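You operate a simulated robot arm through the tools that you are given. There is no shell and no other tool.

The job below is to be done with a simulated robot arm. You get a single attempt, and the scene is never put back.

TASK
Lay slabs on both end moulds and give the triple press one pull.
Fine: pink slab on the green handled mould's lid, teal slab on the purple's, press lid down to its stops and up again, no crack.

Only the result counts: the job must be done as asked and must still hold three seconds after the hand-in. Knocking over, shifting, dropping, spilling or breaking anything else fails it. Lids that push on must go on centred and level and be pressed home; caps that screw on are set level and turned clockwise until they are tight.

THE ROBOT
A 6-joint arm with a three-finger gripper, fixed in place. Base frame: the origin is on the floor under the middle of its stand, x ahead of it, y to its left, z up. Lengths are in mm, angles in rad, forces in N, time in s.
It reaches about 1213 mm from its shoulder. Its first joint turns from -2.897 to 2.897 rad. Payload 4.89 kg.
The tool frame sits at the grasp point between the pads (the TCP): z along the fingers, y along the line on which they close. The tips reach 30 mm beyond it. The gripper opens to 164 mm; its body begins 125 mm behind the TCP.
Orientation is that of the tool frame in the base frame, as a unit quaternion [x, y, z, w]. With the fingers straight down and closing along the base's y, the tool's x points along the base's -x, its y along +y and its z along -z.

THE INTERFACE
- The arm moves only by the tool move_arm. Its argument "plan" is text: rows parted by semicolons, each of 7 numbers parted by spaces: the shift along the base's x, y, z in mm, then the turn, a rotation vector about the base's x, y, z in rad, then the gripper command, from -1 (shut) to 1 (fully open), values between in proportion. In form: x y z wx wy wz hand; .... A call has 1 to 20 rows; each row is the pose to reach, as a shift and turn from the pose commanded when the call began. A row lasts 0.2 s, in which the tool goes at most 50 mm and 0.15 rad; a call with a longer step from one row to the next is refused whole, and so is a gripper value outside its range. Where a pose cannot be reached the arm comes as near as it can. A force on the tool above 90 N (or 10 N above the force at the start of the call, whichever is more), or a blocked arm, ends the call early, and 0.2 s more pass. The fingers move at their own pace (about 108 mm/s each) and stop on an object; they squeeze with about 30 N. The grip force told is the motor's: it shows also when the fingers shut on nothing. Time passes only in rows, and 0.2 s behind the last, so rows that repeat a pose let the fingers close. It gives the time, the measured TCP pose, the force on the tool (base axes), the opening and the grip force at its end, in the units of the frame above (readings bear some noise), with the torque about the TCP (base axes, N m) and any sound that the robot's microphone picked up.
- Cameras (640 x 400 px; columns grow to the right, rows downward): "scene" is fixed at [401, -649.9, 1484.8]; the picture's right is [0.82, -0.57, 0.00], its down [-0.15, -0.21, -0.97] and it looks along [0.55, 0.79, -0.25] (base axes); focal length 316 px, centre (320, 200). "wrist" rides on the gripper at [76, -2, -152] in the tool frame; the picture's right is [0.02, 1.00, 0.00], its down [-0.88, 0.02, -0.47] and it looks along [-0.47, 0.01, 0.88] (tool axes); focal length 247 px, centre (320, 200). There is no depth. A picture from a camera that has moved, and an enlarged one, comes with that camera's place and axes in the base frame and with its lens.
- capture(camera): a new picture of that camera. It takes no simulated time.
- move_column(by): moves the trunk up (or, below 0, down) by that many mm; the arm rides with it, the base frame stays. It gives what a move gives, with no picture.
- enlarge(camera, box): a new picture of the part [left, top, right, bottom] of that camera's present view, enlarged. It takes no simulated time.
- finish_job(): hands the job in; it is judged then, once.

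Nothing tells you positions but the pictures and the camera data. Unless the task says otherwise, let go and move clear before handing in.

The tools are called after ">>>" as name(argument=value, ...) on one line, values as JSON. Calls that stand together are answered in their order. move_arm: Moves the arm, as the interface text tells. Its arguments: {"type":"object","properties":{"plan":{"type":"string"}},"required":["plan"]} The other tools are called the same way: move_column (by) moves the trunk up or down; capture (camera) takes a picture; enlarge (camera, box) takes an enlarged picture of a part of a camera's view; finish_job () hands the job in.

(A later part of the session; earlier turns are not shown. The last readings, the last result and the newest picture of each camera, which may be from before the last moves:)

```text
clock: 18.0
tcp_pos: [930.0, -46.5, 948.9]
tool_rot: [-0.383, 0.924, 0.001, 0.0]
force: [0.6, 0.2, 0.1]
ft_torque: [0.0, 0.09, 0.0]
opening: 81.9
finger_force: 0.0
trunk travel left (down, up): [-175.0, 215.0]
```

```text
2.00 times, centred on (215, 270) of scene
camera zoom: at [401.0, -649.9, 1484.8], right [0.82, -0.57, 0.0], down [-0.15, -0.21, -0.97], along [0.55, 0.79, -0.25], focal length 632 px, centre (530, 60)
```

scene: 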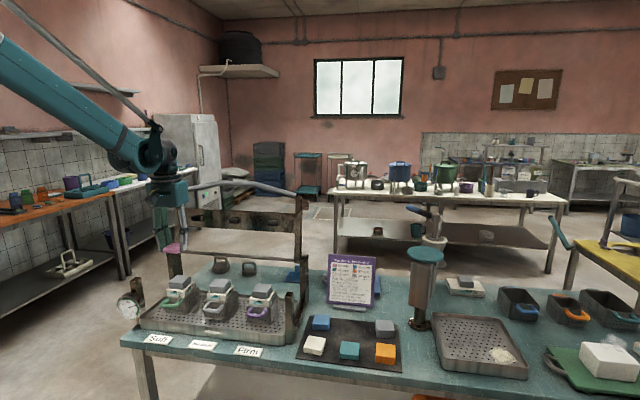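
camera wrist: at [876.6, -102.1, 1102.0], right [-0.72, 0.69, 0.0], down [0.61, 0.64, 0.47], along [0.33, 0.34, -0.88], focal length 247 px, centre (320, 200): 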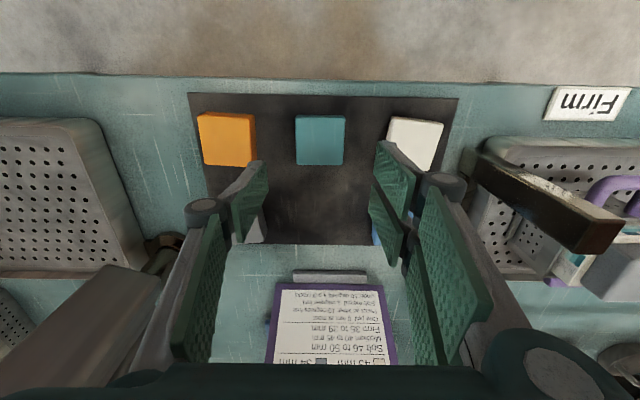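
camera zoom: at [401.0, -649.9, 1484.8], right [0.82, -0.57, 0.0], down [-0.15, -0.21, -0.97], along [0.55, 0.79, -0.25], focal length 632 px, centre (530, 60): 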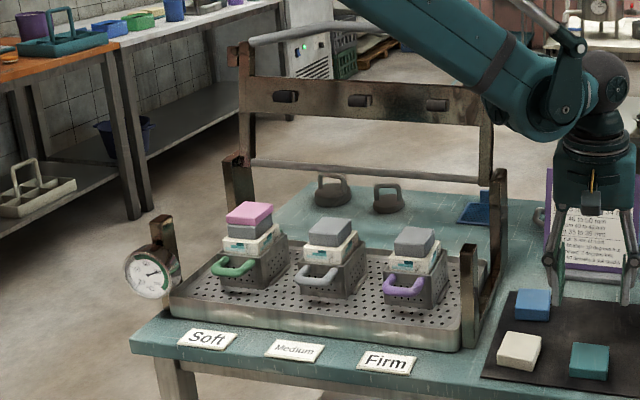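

Teal is centred under the gripper to within about 1 mm. I'll descend and close on it.

>>> move_arm(plan="-0.5 -1 -30 0 0 0 0; -0.5 -1 -60 0 0 0 0; -0.5 -1 -85 0 0 0 0; -0.5 -1 -100 0 0 0 0; -0.5 -1 -109 0 0 0 0; -0.5 -1 -112 0 0 0 0; -0.5 -1 -112 0 0 0 -0.3; -0.5 -1 -112 0 0 0 -0.5; -0.5 -1 -112 0 0 0 -0.7; -0.5 -1 -112 0 0 0 -0.8; -0.5 -1 -112 0 0 0 -0.8")

>>> enlarge(camera="wrist", box=[240, 110, 400, 230])

>>> enlarge(camera="scene", box=[305, 270, 405, 370])

```text
clock: 20.4
tcp_pos: [929.5, -47.1, 837.5]
tool_rot: [-0.382, 0.924, 0.0, 0.0]
force: [0.1, 0.5, 1.0]
ft_torque: [0.01, 0.04, -0.01]
opening: 55.1
finger_force: 29.7
trunk travel left (down, up): [-175.0, 215.0]
```

```text
3.33 times, centred on (320, 170) of wrist
camera zoom: at [875.4, -102.3, 990.1], right [-0.72, 0.69, 0.0], down [0.61, 0.64, 0.47], along [0.33, 0.34, -0.88], focal length 823 px, centre (320, 300)
```

zoom: 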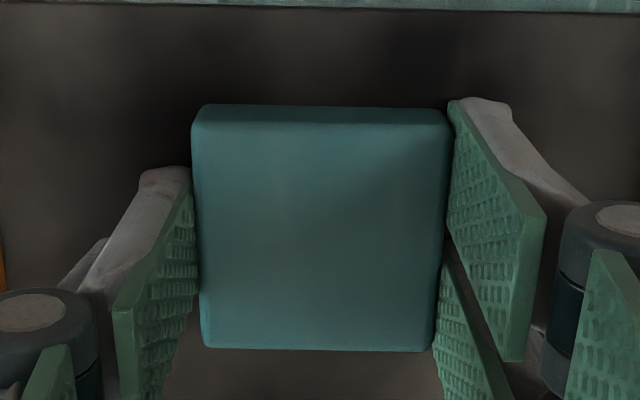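

```text
4.00 times, centred on (355, 320) of scene
camera zoom: at [401.0, -649.9, 1484.8], right [0.82, -0.57, 0.0], down [-0.15, -0.21, -0.97], along [0.55, 0.79, -0.25], focal length 1265 px, centre (180, -280)
```

zoom: 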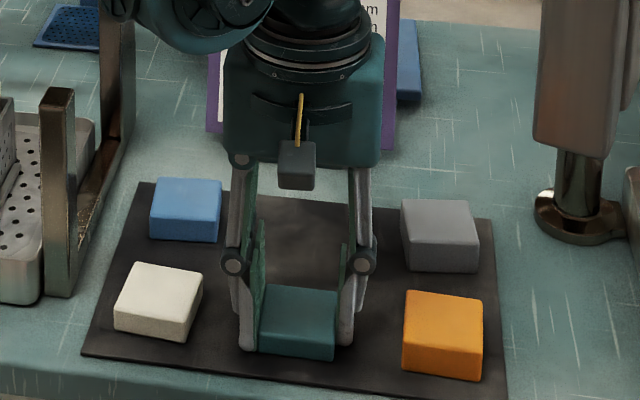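

Teal is gripped squarely. I'll lift it and carry it to hover above the purple mould.

>>> move_arm(plan="0 0 30 0 0 0 -0.8; 0 0 75 0 0 0 -0.8; 0 0 120 0 0 0 -0.8; 0 0 165 0 0 0 -0.8; 0 0 210 0 0 0 -0.8; -15 27 240 0 0 0 -0.8; -35 64 245 0 0 0 -0.8; -57 104 245 0 0 0 -0.8; -79 144 245 0 0 0 -0.8; -101 184 245 0 0 0 -0.8; -123 224 245 0 0 0 -0.8; -140 255 245 0 0 0 -0.8; -149.5 273 245 0 0 0 -0.8; -149.5 273 245 0 0 0 -0.8")

>>> capture(camera="wrist")

>>> enlarge(camera="wrist", box=[270, 60, 370, 160])

>>> enlarge(camera="scene", box=[245, 270, 285, 310])

```text
clock: 23.4
tcp_pos: [779.6, 226.0, 1081.9]
tool_rot: [-0.383, 0.924, 0.0, 0.0]
force: [-0.6, 0.9, -1.0]
ft_torque: [-0.05, -0.07, 0.01]
opening: 55.0
finger_force: 29.8
trunk travel left (down, up): [-175.0, 215.0]
```

```text
taken
camera wrist: at [726.4, 170.7, 1235.4], right [-0.72, 0.69, 0.0], down [0.61, 0.64, 0.47], along [0.33, 0.34, -0.88], focal length 247 px, centre (320, 200)
```

wrist: 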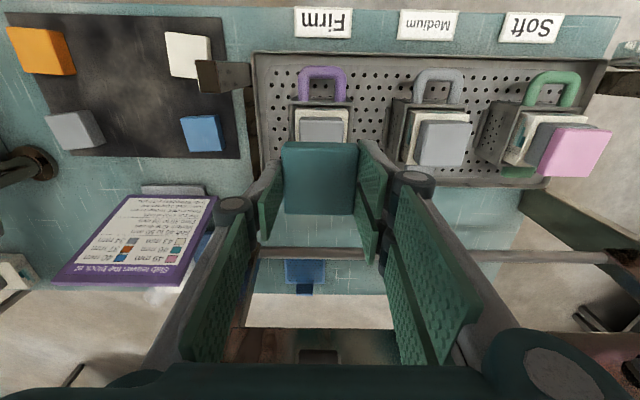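

```text
4.00 times, centred on (320, 110) of wrist
camera zoom: at [726.4, 170.7, 1235.4], right [-0.72, 0.69, 0.0], down [0.61, 0.64, 0.47], along [0.33, 0.34, -0.88], focal length 988 px, centre (320, 560)
```

zoom: 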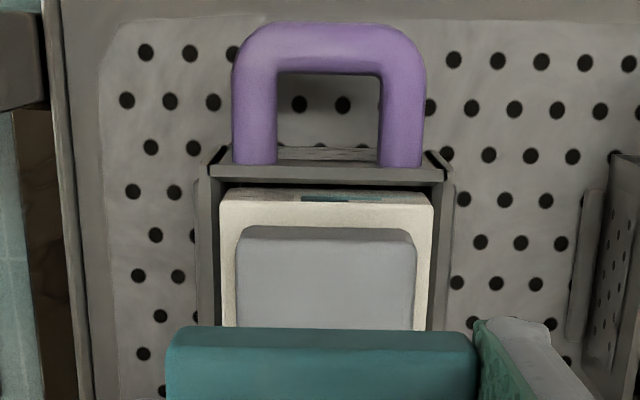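

```text
10.00 times, centred on (265, 290) of scene
camera zoom: at [401.0, -649.9, 1484.8], right [0.82, -0.57, 0.0], down [-0.15, -0.21, -0.97], along [0.55, 0.79, -0.25], focal length 3162 px, centre (870, -700)
```

zoom: 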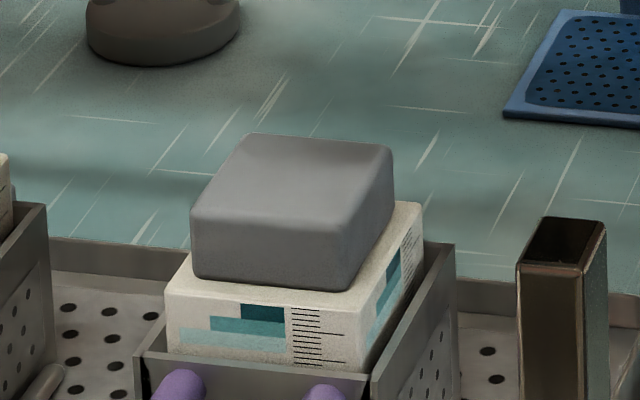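

The block spacing works out to 300 mm at 45°, which puts the purple block centre about (+2.6, +4.2) mm from here. I'll correct for that and descend to just above it.

>>> move_arm(plan="2.6 4.2 -20 0 0 0 -0.8; 2.6 4.2 -50 0 0 0 -0.8; 2.6 4.2 -75 0 0 0 -0.8; 2.6 4.2 -92 0 0 0 -0.8; 2.6 4.2 -99 0 0 0 -0.8; 2.6 4.2 -99 0 0 0 -0.8")

>>> enlarge(camera="scene", box=[245, 270, 285, 310])

>>> enlarge(camera="wrist", box=[270, 110, 370, 190])

```text
clock: 24.8
tcp_pos: [782.4, 229.8, 983.1]
tool_rot: [-0.383, 0.924, 0.0, -0.001]
force: [-0.3, -0.6, 0.0]
ft_torque: [-0.01, 0.03, 0.01]
opening: 55.2
finger_force: 30.4
trunk travel left (down, up): [-175.0, 215.0]
```

```text
10.00 times, centred on (265, 290) of scene
camera zoom: at [401.0, -649.9, 1484.8], right [0.82, -0.57, 0.0], down [-0.15, -0.21, -0.97], along [0.55, 0.79, -0.25], focal length 3162 px, centre (870, -700)
```

zoom: 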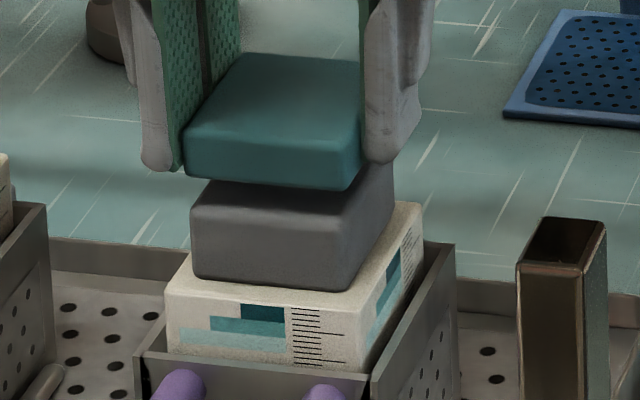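

```text
5.00 times, centred on (320, 150) of wrist
camera zoom: at [729.2, 174.8, 1135.7], right [-0.72, 0.69, 0.0], down [0.61, 0.64, 0.47], along [0.33, 0.34, -0.88], focal length 1235 px, centre (320, 450)
```

zoom: 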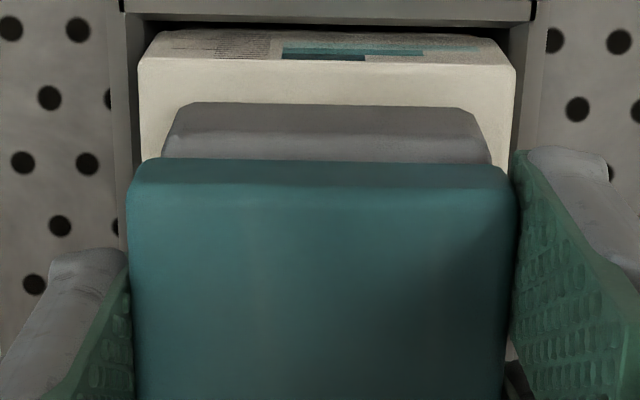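

Teal looks well centred over the purple block, so I'll lower it the rest of the way.

>>> move_arm(plan="0 0 -4 0 0 0 -0.8; 0 0 -7 0 0 0 -0.8; 0 0 -8 0 0 0 -0.8; 0 0 -8 0 0 0 -0.8")

>>> enlarge(camera="scene", box=[245, 270, 285, 310])

```text
clock: 25.8
tcp_pos: [781.5, 230.0, 975.7]
tool_rot: [-0.383, 0.924, 0.0, 0.0]
force: [0.0, -0.4, -0.7]
ft_torque: [-0.03, 0.01, -0.01]
opening: 55.1
finger_force: 29.9
trunk travel left (down, up): [-175.0, 215.0]
```

```text
10.00 times, centred on (265, 290) of scene
camera zoom: at [401.0, -649.9, 1484.8], right [0.82, -0.57, 0.0], down [-0.15, -0.21, -0.97], along [0.55, 0.79, -0.25], focal length 3162 px, centre (870, -700)
```

zoom: 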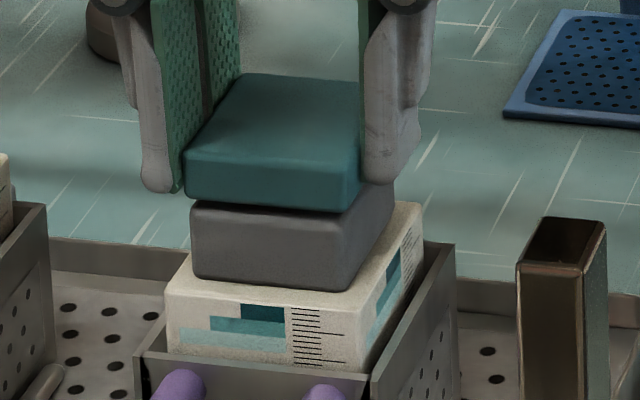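

>>> move_arm(plan="0 0 -1 0 0 0 -0.8; 0 0 -1.5 0 0 0 -0.8; 0 0 -1.5 0 0 0 -0.8")

```text
clock: 26.6
tcp_pos: [781.9, 230.4, 973.7]
tool_rot: [-0.382, 0.924, 0.0, 0.0]
force: [0.3, 0.5, -0.1]
ft_torque: [0.02, 0.02, -0.03]
opening: 55.3
finger_force: 30.5
trunk travel left (down, up): [-175.0, 215.0]
```

No contact yet, so I'll keep lowering about 1 mm at a time.

>>> move_arm(plan="0 0 -1 0 0 0 -0.8; 0 0 -1 0 0 0 -0.8")

>>> enlarge(camera="scene", box=[245, 270, 285, 310])

```text
clock: 27.2
tcp_pos: [780.7, 230.0, 973.1]
tool_rot: [-0.383, 0.924, -0.001, 0.0]
force: [-0.7, -0.2, -1.1]
ft_torque: [-0.02, 0.0, 0.03]
opening: 55.0
finger_force: 30.2
trunk travel left (down, up): [-175.0, 215.0]
```

```text
10.00 times, centred on (265, 290) of scene
camera zoom: at [401.0, -649.9, 1484.8], right [0.82, -0.57, 0.0], down [-0.15, -0.21, -0.97], along [0.55, 0.79, -0.25], focal length 3162 px, centre (870, -700)
```

zoom: 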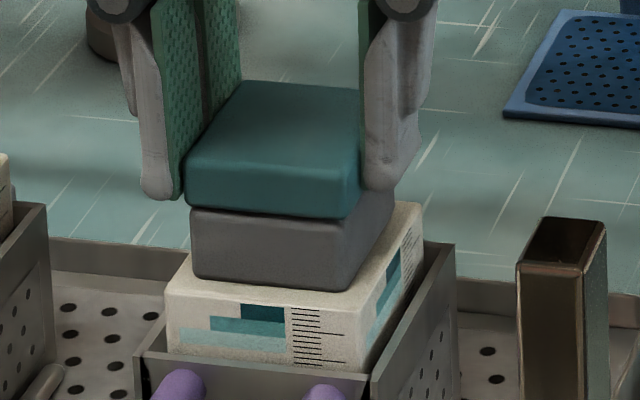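

>>> move_arm(plan="0 0 -0.8 0 0 0 -0.8; 0 0 -0.8 0 0 0 -0.8")

```text
clock: 27.8
tcp_pos: [782.1, 230.3, 972.0]
tool_rot: [-0.382, 0.924, 0.0, -0.001]
force: [-0.4, -0.1, 3.7]
ft_torque: [0.09, 0.13, -0.02]
opening: 54.9
finger_force: 30.2
trunk travel left (down, up): [-175.0, 215.0]
```

Light contact at 3.7 N. I'll ease down 0.4 mm, release and lift off.

>>> move_arm(plan="0 0 -0.4 0 0 0 -0.8; 0 0 -0.4 0 0 0 -0.25; 0 0 -0.4 0 0 0 -0.1; 0 0 -0.4 0 0 0 0.05; 0 0 -0.4 0 0 0 0.1; 0 0 20 0 0 0 0.1; 0 0 55 0 0 0 0.1; 0 0 100 0 0 0 0.1; 0 0 145 0 0 0 0.1; 0 0 190 0 0 0 0.1; 0 0 190 0 0 0 0.1")

>>> capture(camera="wrist")

>>> enlarge(camera="scene", box=[245, 270, 285, 310])

>>> enlarge(camera="scene", box=[110, 275, 170, 330])

>>> enlarge(camera="scene", box=[160, 170, 320, 290])

```text
clock: 30.2
tcp_pos: [782.8, 231.2, 1162.3]
tool_rot: [-0.382, 0.924, -0.001, -0.001]
force: [-0.2, -0.5, 0.0]
ft_torque: [0.01, -0.08, 0.02]
opening: 90.1
finger_force: 0.2
trunk travel left (down, up): [-175.0, 215.0]
```

```text
taken
camera wrist: at [729.6, 176.3, 1315.6], right [-0.72, 0.69, 0.0], down [0.61, 0.64, 0.47], along [0.33, 0.34, -0.88], focal length 247 px, centre (320, 200)
```

wrist: 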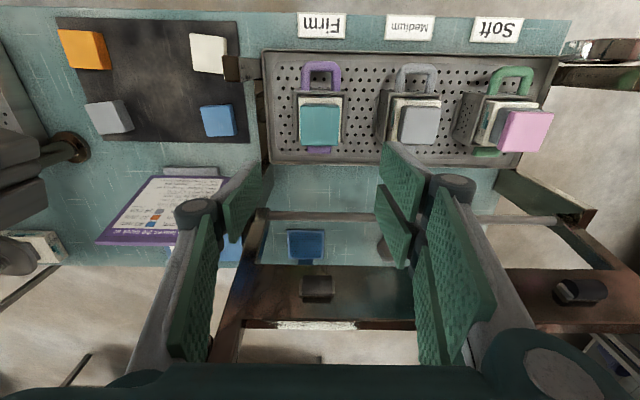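

```text
10.00 times, centred on (265, 290) of scene
camera zoom: at [401.0, -649.9, 1484.8], right [0.82, -0.57, 0.0], down [-0.15, -0.21, -0.97], along [0.55, 0.79, -0.25], focal length 3162 px, centre (870, -700)
```

zoom: 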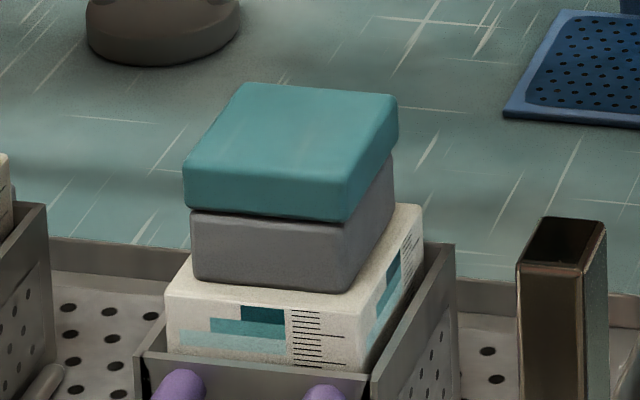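

```text
7.27 times, centred on (140, 302) of scene
camera zoom: at [401.0, -649.9, 1484.8], right [0.82, -0.57, 0.0], down [-0.15, -0.21, -0.97], along [0.55, 0.79, -0.25], focal length 2300 px, centre (1629, -546)
```

zoom: 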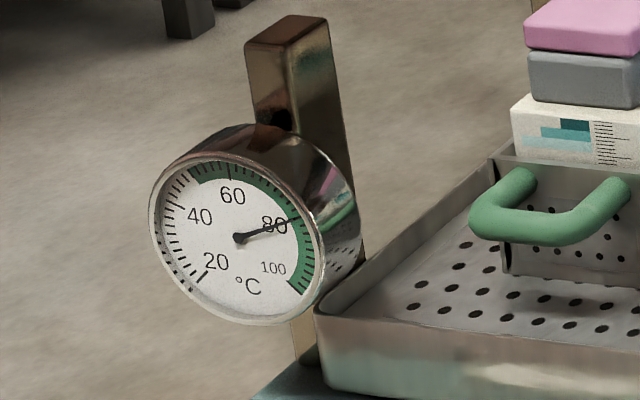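

```text
3.33 times, centred on (240, 230) of scene
camera zoom: at [401.0, -649.9, 1484.8], right [0.82, -0.57, 0.0], down [-0.15, -0.21, -0.97], along [0.55, 0.79, -0.25], focal length 1054 px, centre (587, 100)
```

zoom: 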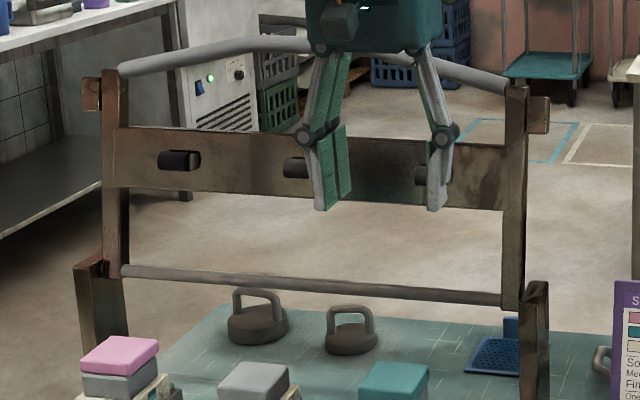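

Both slabs sit flat on their lids and the gauge still reads about 80. Next I'll back off and up to study the press lid's handle and hinge.

>>> move_arm(plan="-20 5 40 0 0 0 0.1; -42 15 80 0 0 0 0.1; -65 25 120 0 0 0 0.1; -90 36 160 0 0 0 0.1; -115 47 200 0 0 0 0.1; -140 57 230 0 0 0 0.1; -153 62 237 0 0 0 0.1; -153 62 237 0 0 0 0.1")

>>> capture(camera="wrist")

>>> capture(camera="scene")

```text
clock: 32.0
tcp_pos: [627.2, 290.7, 1398.7]
tool_rot: [-0.383, 0.924, 0.0, 0.0]
force: [0.0, -0.6, -0.3]
ft_torque: [0.0, -0.06, 0.02]
opening: 90.4
finger_force: 0.0
trunk travel left (down, up): [-175.0, 215.0]
```

```text
taken
camera wrist: at [574.4, 236.5, 1551.9], right [-0.72, 0.69, 0.0], down [0.61, 0.64, 0.47], along [0.33, 0.34, -0.88], focal length 247 px, centre (320, 200)
```

wrist: 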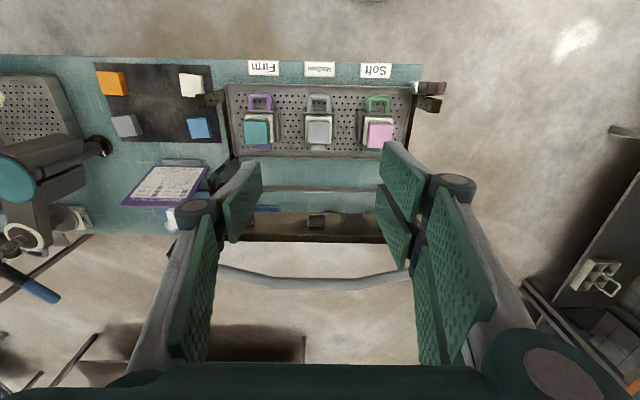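

```text
taken
```

scene: 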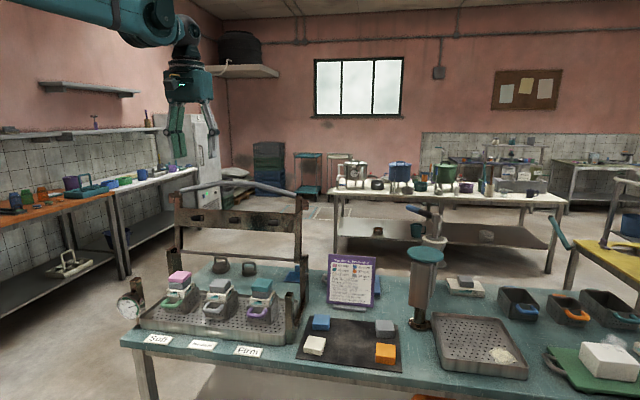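

>>> enlarge(camera="wrist", box=[200, 180, 430, 310])

>>> enlarge(camera="scene", box=[160, 170, 320, 270])

```text
2.78 times, centred on (315, 245) of wrist
camera zoom: at [574.4, 236.5, 1551.9], right [-0.72, 0.69, 0.0], down [0.61, 0.64, 0.47], along [0.33, 0.34, -0.88], focal length 687 px, centre (334, 75)
```

zoom: 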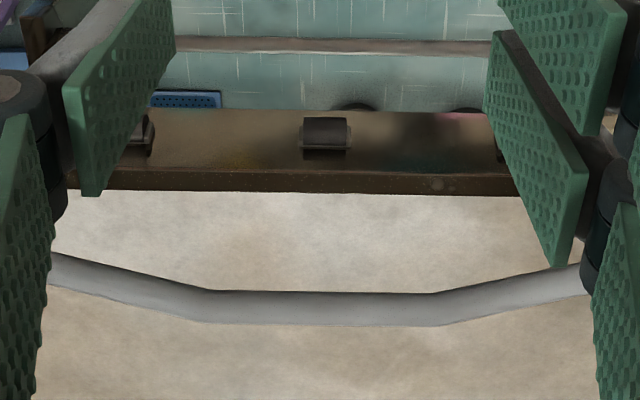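

```text
4.00 times, centred on (240, 220) of scene
camera zoom: at [401.0, -649.9, 1484.8], right [0.82, -0.57, 0.0], down [-0.15, -0.21, -0.97], along [0.55, 0.79, -0.25], focal length 1265 px, centre (640, 120)
```

zoom: 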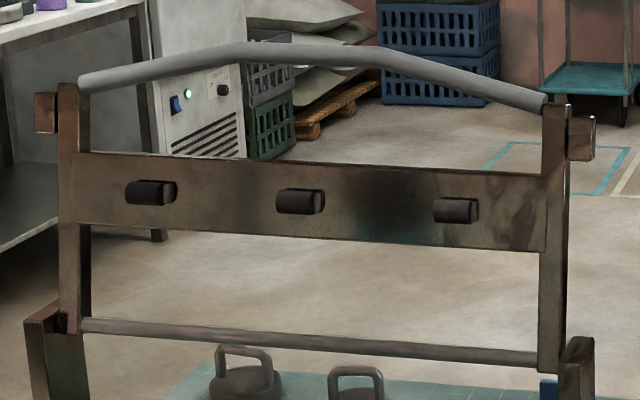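

In press coordinates the handle's flat middle is at u≈900, v≈245, z≈1245. It leans about 12° back, with the hinge at about u=845, z=983, so its arm is about 268 mm. I'll turn the gripper to close across the bar and hover above it.

>>> move_arm(plan="16 15 0 0 0 -0.143 0.1; 33 31 0 0 0 -0.286 0.1; 50 47 0 0 0 -0.429 0.1; 66 62 0 0 0 -0.571 0.1; 83 78 0 0 0 -0.714 0.1; 100 94 0 0 0 -0.857 0.1; 116 110 0 0 0 -1.0 0.1; 133 125 -5 0 0 -1.143 0.1; 150 141 -10 0 0 -1.286 0.1; 167 157 -15 0 0 -1.429 0.1; 181 172 -20 0 0 -1.571 0.1; 181 172 -25 0 0 -1.571 0.1; 181 172 -25 0 0 -1.571 0.1")

>>> capture(camera="wrist")

>>> capture(camera="scene")

```text
clock: 34.8
tcp_pos: [811.0, 463.9, 1373.7]
tool_rot: [0.384, 0.924, 0.0, 0.001]
force: [0.0, 0.6, 0.7]
ft_torque: [-0.06, 0.0, -0.02]
opening: 89.9
finger_force: 0.0
trunk travel left (down, up): [-175.0, 215.0]
```

```text
taken
camera wrist: at [755.1, 516.9, 1526.2], right [0.69, 0.72, 0.0], down [0.64, -0.61, 0.47], along [0.34, -0.33, -0.88], focal length 247 px, centre (320, 200)
```

wrist: 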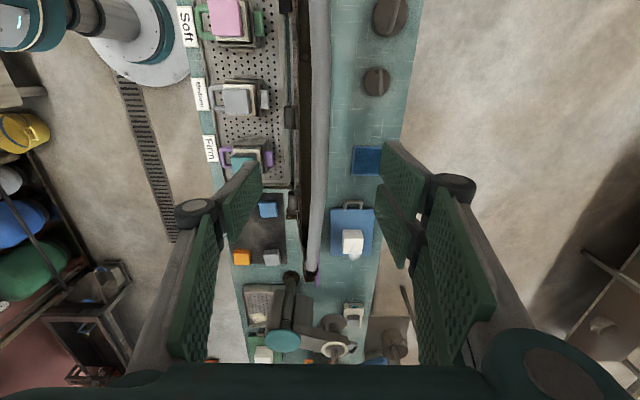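

```text
taken
```

scene: 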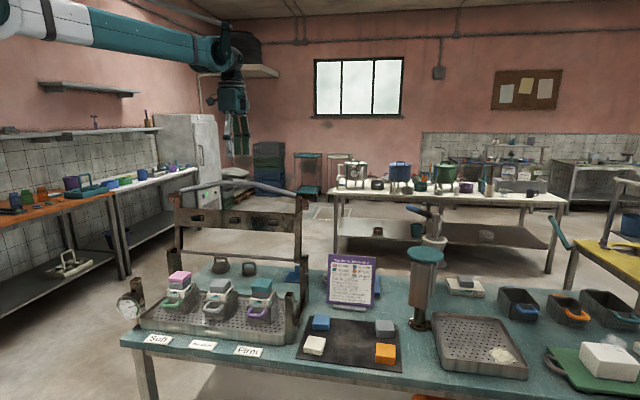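

>>> enlarge(camera="wrist", box=[240, 0, 400, 290])

>>> enlarge(camera="wrist", box=[270, 60, 370, 160])

```text
1.38 times, centred on (320, 145) of wrist
camera zoom: at [755.1, 516.9, 1526.2], right [0.69, 0.72, 0.0], down [0.64, -0.61, 0.47], along [0.34, -0.33, -0.88], focal length 341 px, centre (320, 276)
```

zoom: 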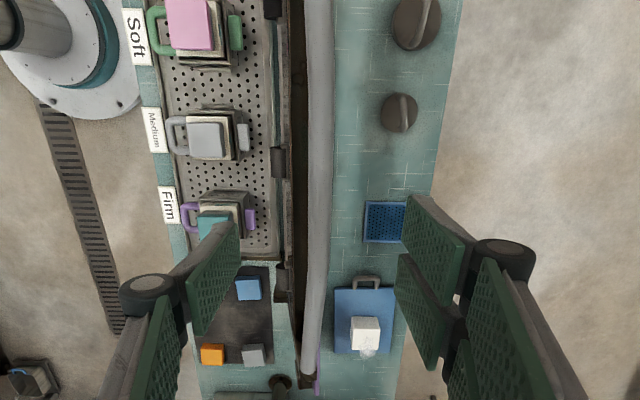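

```text
4.00 times, centred on (320, 110) of wrist
camera zoom: at [755.1, 516.9, 1526.2], right [0.69, 0.72, 0.0], down [0.64, -0.61, 0.47], along [0.34, -0.33, -0.88], focal length 988 px, centre (320, 560)
```

zoom: 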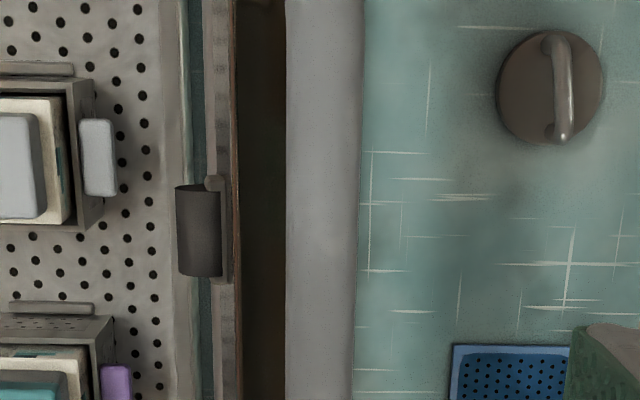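

The bar lines up with the gripper's centreline. I'll descend until it sits between the pads, then verify.

>>> move_arm(plan="0 0 -30 0 0 0 0.1; 0 0 -60 0 0 0 0.1; 0 0 -90 0 0 0 0.1; 0 0 -112 0 0 0 0.1; 0 0 -126 0 0 0 0.1; 0 0 -126 0 0 0 0.1")

>>> capture(camera="wrist")

>>> enlarge(camera="scene", box=[180, 110, 300, 230])

```text
clock: 36.2
tcp_pos: [808.9, 464.2, 1248.2]
tool_rot: [0.383, 0.924, 0.0, 0.0]
force: [0.0, -0.1, 0.6]
ft_torque: [-0.02, 0.04, 0.0]
opening: 90.2
finger_force: 0.1
trunk travel left (down, up): [-175.0, 215.0]
```

```text
taken
camera wrist: at [754.5, 516.7, 1400.2], right [0.69, 0.72, 0.0], down [0.64, -0.61, 0.47], along [0.34, -0.33, -0.88], focal length 247 px, centre (320, 200)
```

wrist: 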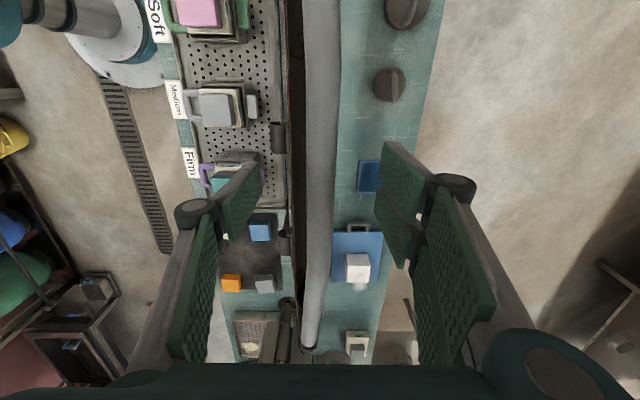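

```text
3.33 times, centred on (240, 170) of scene
camera zoom: at [401.0, -649.9, 1484.8], right [0.82, -0.57, 0.0], down [-0.15, -0.21, -0.97], along [0.55, 0.79, -0.25], focal length 1054 px, centre (587, 300)
```

zoom: 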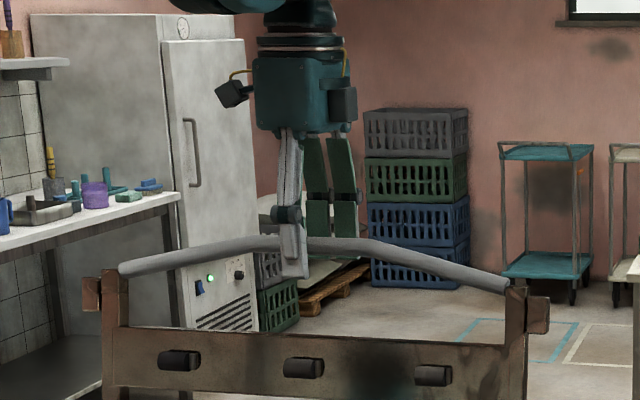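

The bar passes between the front finger and the rear pair. I'll close on it.

>>> move_arm(plan="0 0 -3 0 0 0 0.1; 0 0 -3 0 0 0 -0.2; 0 0 -3 0 0 0 -0.5; 0 0 -3 0 0 0 -0.8; 0 0 -3 0 0 0 -1; 0 0 -3 0 0 0 -1; 0 0 -3 0 0 0 -1")

>>> capture(camera="wrist")

>>> enlarge(camera="scene", box=[160, 130, 320, 270])

```text
clock: 37.8
tcp_pos: [811.0, 463.2, 1244.5]
tool_rot: [0.383, 0.924, -0.001, 0.001]
force: [2.6, 2.0, 1.7]
ft_torque: [0.03, -0.05, -0.06]
opening: 18.3
finger_force: 45.4
trunk travel left (down, up): [-175.0, 215.0]
```

```text
taken
camera wrist: at [754.5, 516.7, 1397.6], right [0.69, 0.72, 0.0], down [0.64, -0.61, 0.47], along [0.34, -0.33, -0.88], focal length 247 px, centre (320, 200)
```

wrist: 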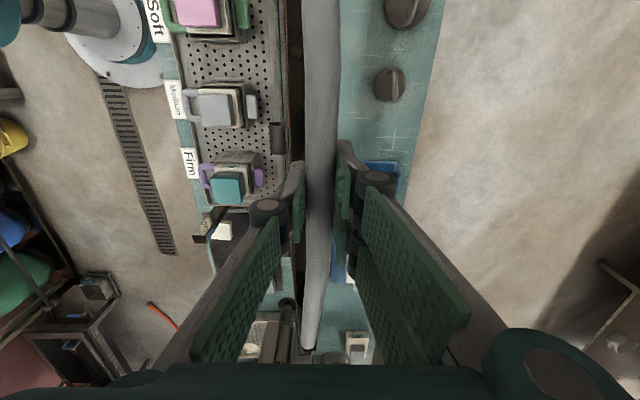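

```text
2.86 times, centred on (240, 200) of scene
camera zoom: at [401.0, -649.9, 1484.8], right [0.82, -0.57, 0.0], down [-0.15, -0.21, -0.97], along [0.55, 0.79, -0.25], focal length 904 px, centre (549, 200)
```

zoom: 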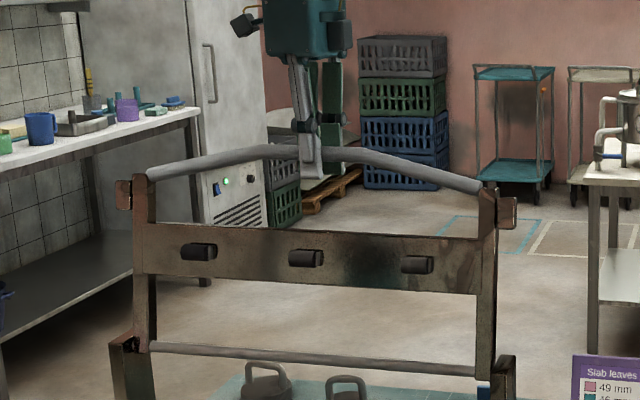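

The bar is gripped firmly (18 mm opening, 45 N). I'll pull the first 12° of arc gently, tilting the hand slightly, and watch the forces.

>>> move_arm(plan="-6.2 -6.2 1.7 0.0123 -0.0123 0 -1; -12.7 -12.7 3.2 0.0247 -0.0247 0 -1; -19.2 -19.2 4.3 0.037 -0.037 0 -1; -25.8 -25.8 5.1 0.0494 -0.0494 0 -1; -32.5 -32.5 5.6 0.0617 -0.0617 0 -1; -39 -39 5.8 0.074 -0.074 0 -1")

>>> capture(camera="scene")

>>> capture(camera="wrist")

```text
clock: 39.2
tcp_pos: [771.2, 424.7, 1249.1]
tool_rot: [0.383, 0.922, 0.049, 0.021]
force: [0.8, -1.1, -5.2]
ft_torque: [-0.31, 0.19, 0.02]
opening: 18.2
finger_force: 44.9
trunk travel left (down, up): [-175.0, 215.0]
```

```text
taken
```

scene: 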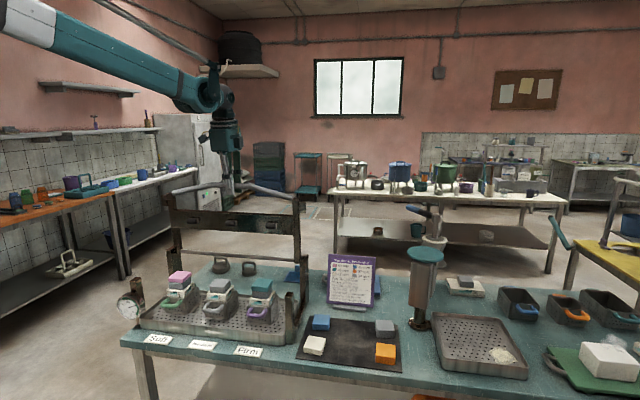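

```text
taken
camera wrist: at [704.5, 466.8, 1401.9], right [0.69, 0.72, 0.1], down [0.6, -0.64, 0.47], along [0.41, -0.26, -0.88], focal length 247 px, centre (320, 200)
```

wrist: 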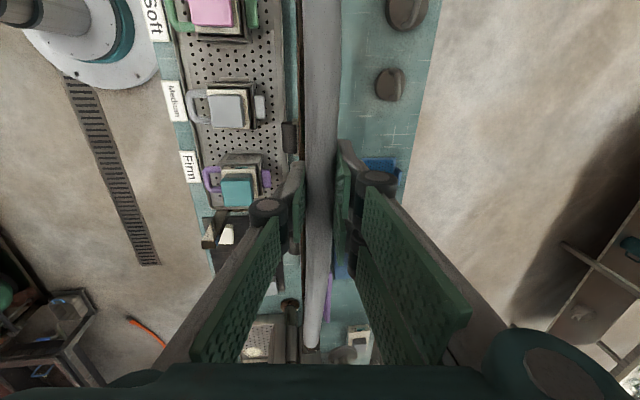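

The lid swings freely with only a few newtons on the tool. I'll continue the arc to about 58°.

>>> move_arm(plan="-13.2 -13.2 -0.7 0.0247 -0.0247 0 -1; -26.4 -26.4 -2.6 0.0494 -0.0494 0 -1; -39.4 -39.4 -5.9 0.074 -0.074 0 -1; -52.2 -52.2 -10.4 0.0987 -0.0987 0 -1; -64.8 -64.8 -16.1 0.1234 -0.1234 0 -1; -77 -77 -23.2 0.1481 -0.1481 0 -1; -88.9 -88.9 -31.3 0.1728 -0.1728 0 -1; -100.3 -100.3 -40.7 0.1975 -0.1975 0 -1")

>>> capture(camera="scene")

>>> capture(camera="wrist")

```text
clock: 41.0
tcp_pos: [670.5, 324.1, 1211.6]
tool_rot: [0.376, 0.907, 0.176, 0.073]
force: [-3.7, 8.0, -12.8]
ft_torque: [-0.09, 0.21, 0.16]
opening: 18.4
finger_force: 45.3
trunk travel left (down, up): [-175.0, 215.0]
```

```text
taken
```

scene: 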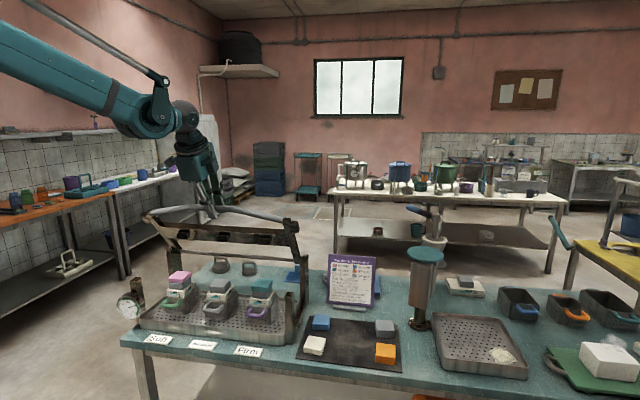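

```text
taken
camera wrist: at [575.2, 337.3, 1350.9], right [0.64, 0.67, 0.37], down [0.51, -0.74, 0.45], along [0.57, -0.09, -0.81], focal length 247 px, centre (320, 200)
```

wrist: 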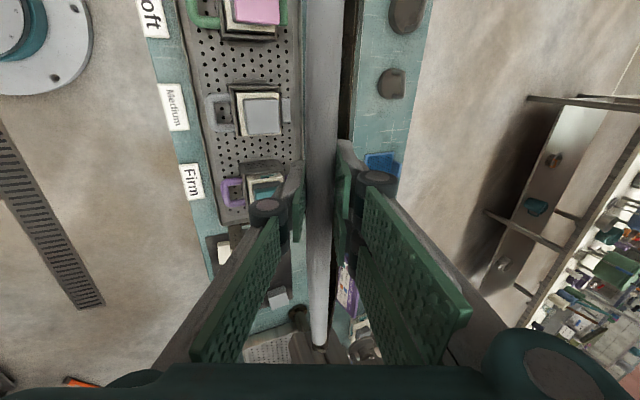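

Smooth so far, with force just from the lid's weight. I'll continue down to about 26°.

>>> move_arm(plan="-11 -11 -10.4 0.0247 -0.0247 0 -1; -21.4 -21.4 -21.9 0.0494 -0.0494 0 -1; -31.2 -31.2 -34.4 0.074 -0.074 0 -1; -40.3 -40.3 -47.9 0.0987 -0.0987 0 -1; -48.9 -48.9 -62.2 0.1234 -0.1234 0 -1; -56.6 -56.6 -77.3 0.1481 -0.1481 0 -1; -63.6 -63.6 -93.1 0.1728 -0.1728 0 -1; -69.8 -69.8 -109.6 0.1975 -0.1975 0 -1")

>>> capture(camera="scene")

>>> enlarge(camera="scene", box=[110, 170, 320, 340])

>>> capture(camera="wrist")

```text
clock: 42.8
tcp_pos: [600.3, 254.3, 1099.4]
tool_rot: [0.362, 0.873, 0.301, 0.125]
force: [-0.1, -2.5, -9.0]
ft_torque: [-0.17, -0.15, 0.17]
opening: 18.2
finger_force: 45.0
trunk travel left (down, up): [-175.0, 215.0]
```

```text
taken
```

scene: 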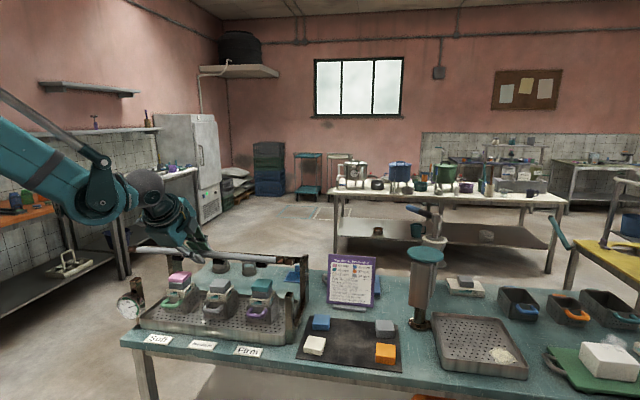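

```text
2.35 times, centred on (215, 255) of scene
camera zoom: at [401.0, -649.9, 1484.8], right [0.82, -0.57, 0.0], down [-0.15, -0.21, -0.97], along [0.55, 0.79, -0.25], focal length 744 px, centre (567, 71)
```

zoom: 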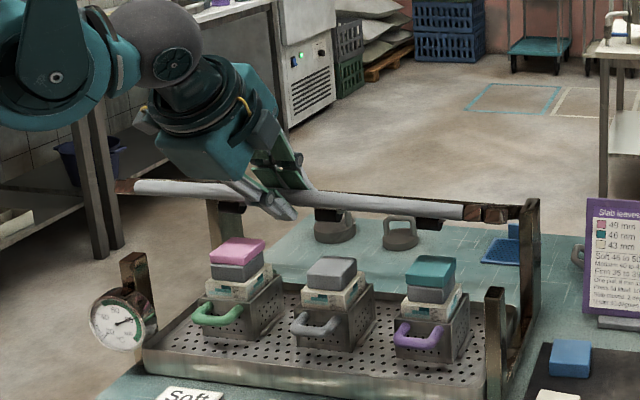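

```text
taken
camera wrist: at [479.5, 241.7, 1219.5], right [0.54, 0.57, 0.62], down [0.43, -0.82, 0.38], along [0.72, 0.05, -0.69], focal length 247 px, centre (320, 200)
```

wrist: 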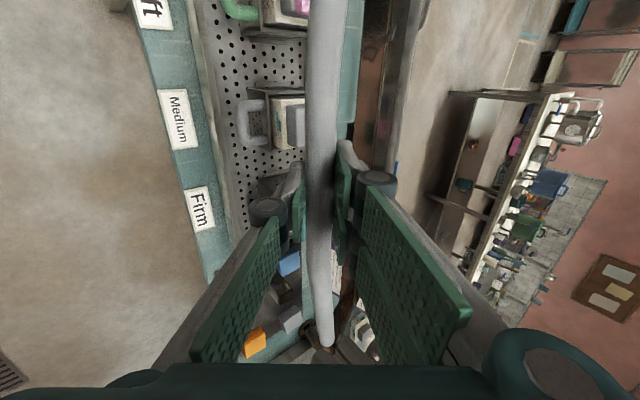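

The lid is at about 26° with both slabs still in place. I'll continue down to about 9°, just before the pushers should meet the slabs.

>>> move_arm(plan="-2.8 -2.8 -8.5 0.0123 -0.0123 0 -1; -5.4 -5.4 -17.1 0.0247 -0.0247 0 -1; -7.8 -7.8 -26 0.037 -0.037 0 -1; -9.9 -9.9 -34.7 0.0494 -0.0494 0 -1; -12.7 -12.7 -48.1 0.0679 -0.0679 0 -1; -15.1 -15.1 -61.7 0.0864 -0.0864 0 -1; -16.8 -16.8 -75.5 0.1049 -0.1049 0 -1")

>>> enlarge(camera="scene", box=[110, 210, 320, 350])

>>> capture(camera="wrist")

```text
clock: 44.4
tcp_pos: [581.9, 238.0, 1024.5]
tool_rot: [0.351, 0.849, 0.366, 0.151]
force: [2.7, -6.0, -8.4]
ft_torque: [0.19, 0.16, 0.84]
opening: 18.4
finger_force: 45.0
trunk travel left (down, up): [-175.0, 215.0]
```

```text
2.86 times, centred on (215, 280) of scene
camera zoom: at [401.0, -649.9, 1484.8], right [0.82, -0.57, 0.0], down [-0.15, -0.21, -0.97], along [0.55, 0.79, -0.25], focal length 904 px, centre (620, -29)
```

zoom: 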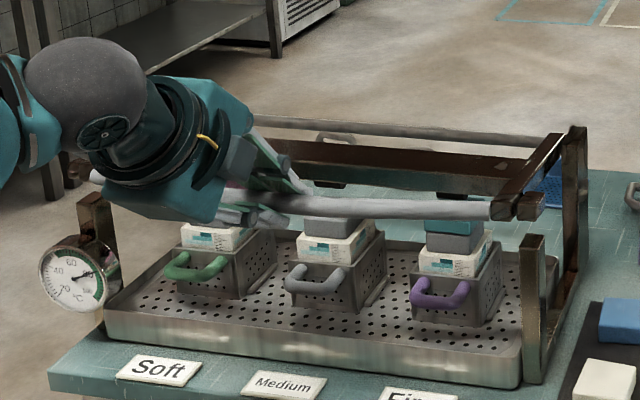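

```text
taken
camera wrist: at [450.8, 213.1, 1128.6], right [0.47, 0.5, 0.73], down [0.39, -0.86, 0.34], along [0.79, 0.12, -0.6], focal length 247 px, centre (320, 200)
```

wrist: 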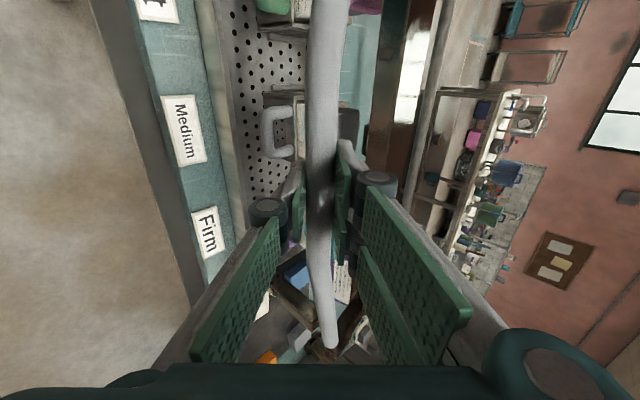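

The lid is about 9° above its stops and everything lines up. I'll push on down in small steps and check the force.

>>> move_arm(plan="-0.5 -0.5 -4.7 0.006 -0.006 0 -1; -0.9 -0.9 -9.3 0.0123 -0.0123 0 -1; -1.3 -1.3 -14 0.018 -0.018 0 -1; -1.6 -1.6 -18.6 0.0247 -0.0247 0 -1")

>>> enlarge(camera="scene", box=[110, 230, 320, 340])

```text
clock: 45.4
tcp_pos: [582.9, 236.5, 1007.1]
tool_rot: [0.348, 0.843, 0.379, 0.157]
force: [-1.4, 1.6, -9.7]
ft_torque: [-0.04, 0.02, 0.44]
opening: 18.9
finger_force: 45.2
trunk travel left (down, up): [-175.0, 215.0]
```

```text
3.05 times, centred on (215, 285) of scene
camera zoom: at [401.0, -649.9, 1484.8], right [0.82, -0.57, 0.0], down [-0.15, -0.21, -0.97], along [0.55, 0.79, -0.25], focal length 964 px, centre (640, -59)
```

zoom: 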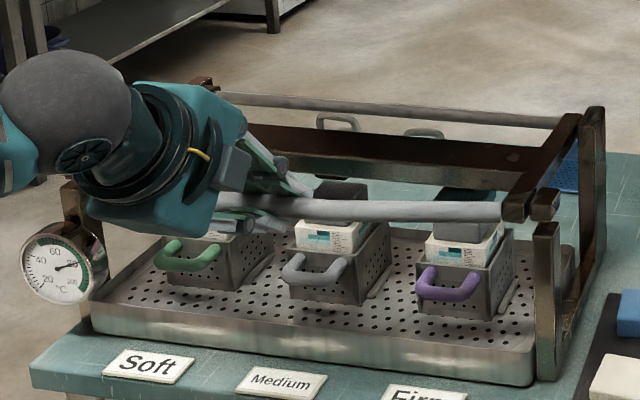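

>>> move_arm(plan="-0.2 -0.2 -2.4 0.003 -0.003 0 -1; -0.3 -0.3 -4.7 0.006 -0.006 0 -1; -0.4 -0.4 -7 0.009 -0.009 0 -1; -0.4 -0.4 -7 0.009 -0.009 0 -1")

>>> enlarge(camera="scene", box=[230, 250, 310, 310])

```text
clock: 46.4
tcp_pos: [581.2, 236.1, 998.5]
tool_rot: [0.348, 0.84, 0.385, 0.16]
force: [-6.7, -4.8, -8.3]
ft_torque: [-0.18, -0.1, 0.39]
opening: 18.2
finger_force: 44.7
trunk travel left (down, up): [-175.0, 215.0]
```

```text
6.67 times, centred on (270, 280) of scene
camera zoom: at [401.0, -649.9, 1484.8], right [0.82, -0.57, 0.0], down [-0.15, -0.21, -0.97], along [0.55, 0.79, -0.25], focal length 2108 px, centre (653, -333)
```

zoom: 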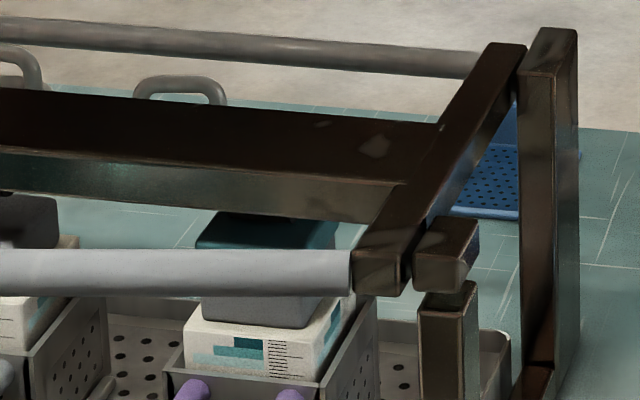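

>>> move_arm(plan="-0.1 -0.1 -2 0.003 -0.003 0 -1; -0.2 -0.2 -4 0.005 -0.005 0 -1; -0.2 -0.2 -4 0.005 -0.005 0 -1")

>>> enlarge(camera="scene", box=[230, 250, 310, 310])

```text
clock: 47.2
tcp_pos: [582.2, 235.4, 995.3]
tool_rot: [0.347, 0.839, 0.388, 0.16]
force: [-10.6, 0.0, -4.4]
ft_torque: [-0.26, -0.52, -0.18]
opening: 18.2
finger_force: 44.9
trunk travel left (down, up): [-175.0, 215.0]
```

```text
6.67 times, centred on (270, 280) of scene
camera zoom: at [401.0, -649.9, 1484.8], right [0.82, -0.57, 0.0], down [-0.15, -0.21, -0.97], along [0.55, 0.79, -0.25], focal length 2108 px, centre (653, -333)
```

zoom: 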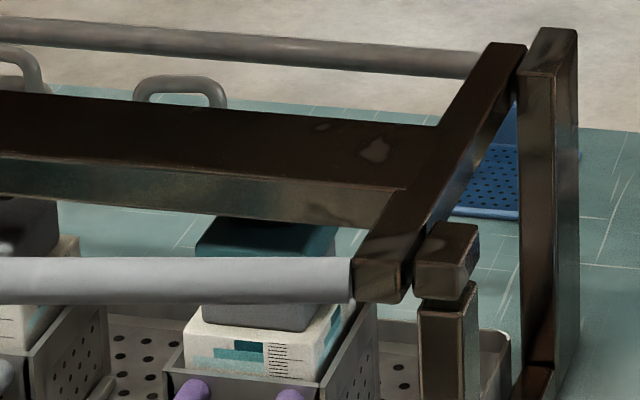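

>>> move_arm(plan="0 0 -1.5 0.002 -0.002 0 -1; -0.1 -0.1 -3 0.004 -0.004 0 -1; -0.1 -0.1 -3 0.004 -0.004 0 -1")

>>> enlarge(camera="scene", box=[230, 250, 310, 310])

```text
clock: 48.0
tcp_pos: [580.7, 235.6, 992.7]
tool_rot: [0.347, 0.837, 0.391, 0.162]
force: [-9.3, 1.5, -7.9]
ft_torque: [-0.29, -0.23, 0.1]
opening: 18.7
finger_force: 45.2
trunk travel left (down, up): [-175.0, 215.0]
```

```text
6.67 times, centred on (270, 280) of scene
camera zoom: at [401.0, -649.9, 1484.8], right [0.82, -0.57, 0.0], down [-0.15, -0.21, -0.97], along [0.55, 0.79, -0.25], focal length 2108 px, centre (653, -333)
```

zoom: 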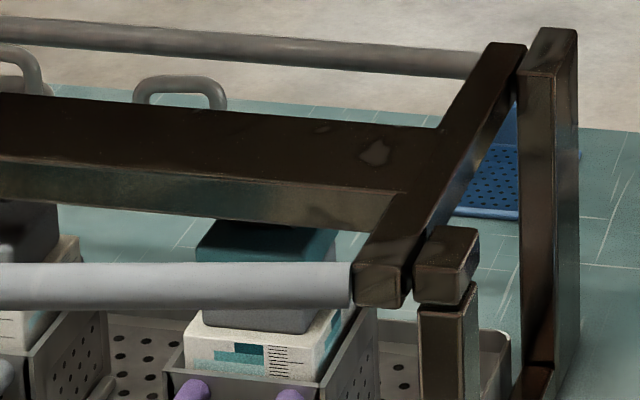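

>>> move_arm(plan="0 0 -1.5 0.002 -0.002 0 -1; -0.1 -0.1 -3 0.004 -0.004 0 -1; -0.1 -0.1 -3 0.004 -0.004 0 -1")

>>> enlarge(camera="scene", box=[230, 250, 310, 310])

```text
clock: 48.8
tcp_pos: [581.9, 234.2, 988.4]
tool_rot: [0.347, 0.836, 0.393, 0.162]
force: [-6.3, 5.5, -7.6]
ft_torque: [-0.34, -0.59, -0.3]
opening: 18.4
finger_force: 45.0
trunk travel left (down, up): [-175.0, 215.0]
```

```text
6.67 times, centred on (270, 280) of scene
camera zoom: at [401.0, -649.9, 1484.8], right [0.82, -0.57, 0.0], down [-0.15, -0.21, -0.97], along [0.55, 0.79, -0.25], focal length 2108 px, centre (653, -333)
```

zoom: 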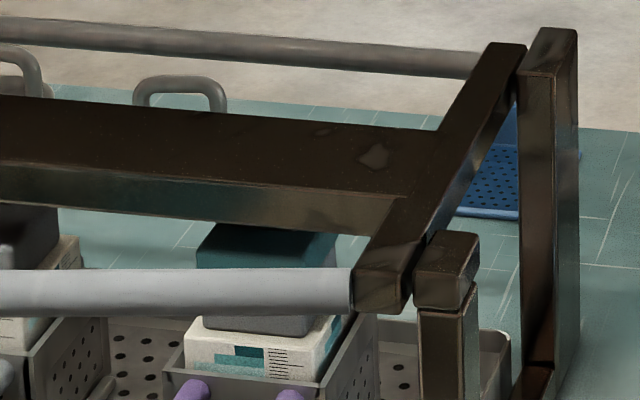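

>>> enlarge(camera="scene", box=[245, 275, 285, 315])

>>> enlarge(camera="scene", box=[275, 275, 305, 305])

>>> enlarge(camera="scene", box=[110, 260, 210, 330])

```text
10.00 times, centred on (265, 295) of scene
camera zoom: at [401.0, -649.9, 1484.8], right [0.82, -0.57, 0.0], down [-0.15, -0.21, -0.97], along [0.55, 0.79, -0.25], focal length 3162 px, centre (870, -750)
```

zoom: 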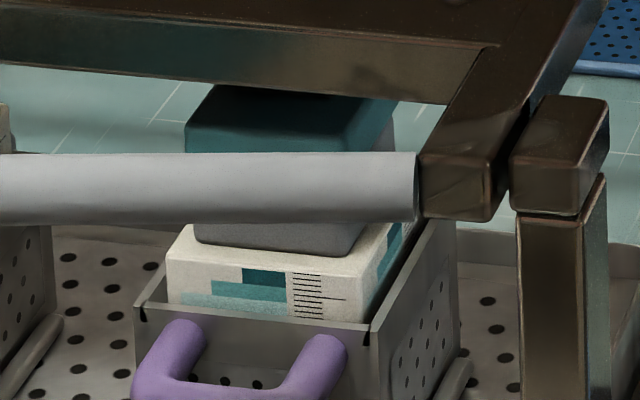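

```text
13.33 times, centred on (290, 290) of scene
camera zoom: at [401.0, -649.9, 1484.8], right [0.82, -0.57, 0.0], down [-0.15, -0.21, -0.97], along [0.55, 0.79, -0.25], focal length 4217 px, centre (720, -1000)
```

zoom: 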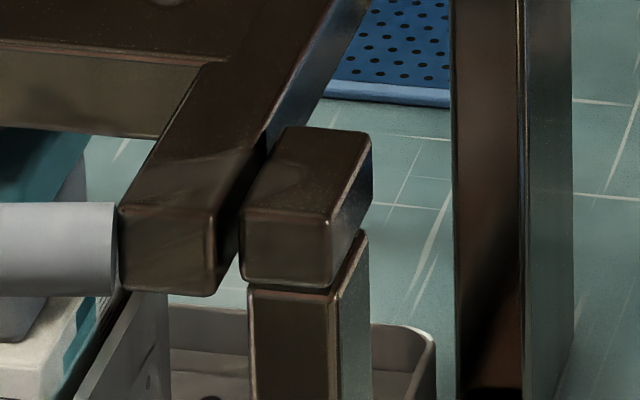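

```text
5.71 times, centred on (160, 295) of scene
camera zoom: at [401.0, -649.9, 1484.8], right [0.82, -0.57, 0.0], down [-0.15, -0.21, -0.97], along [0.55, 0.79, -0.25], focal length 1807 px, centre (1234, -343)
```

zoom: 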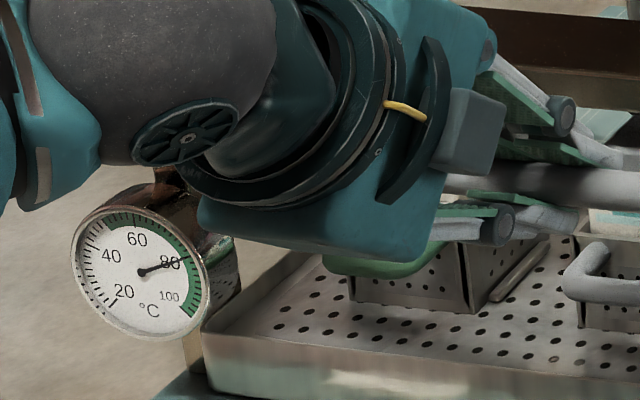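

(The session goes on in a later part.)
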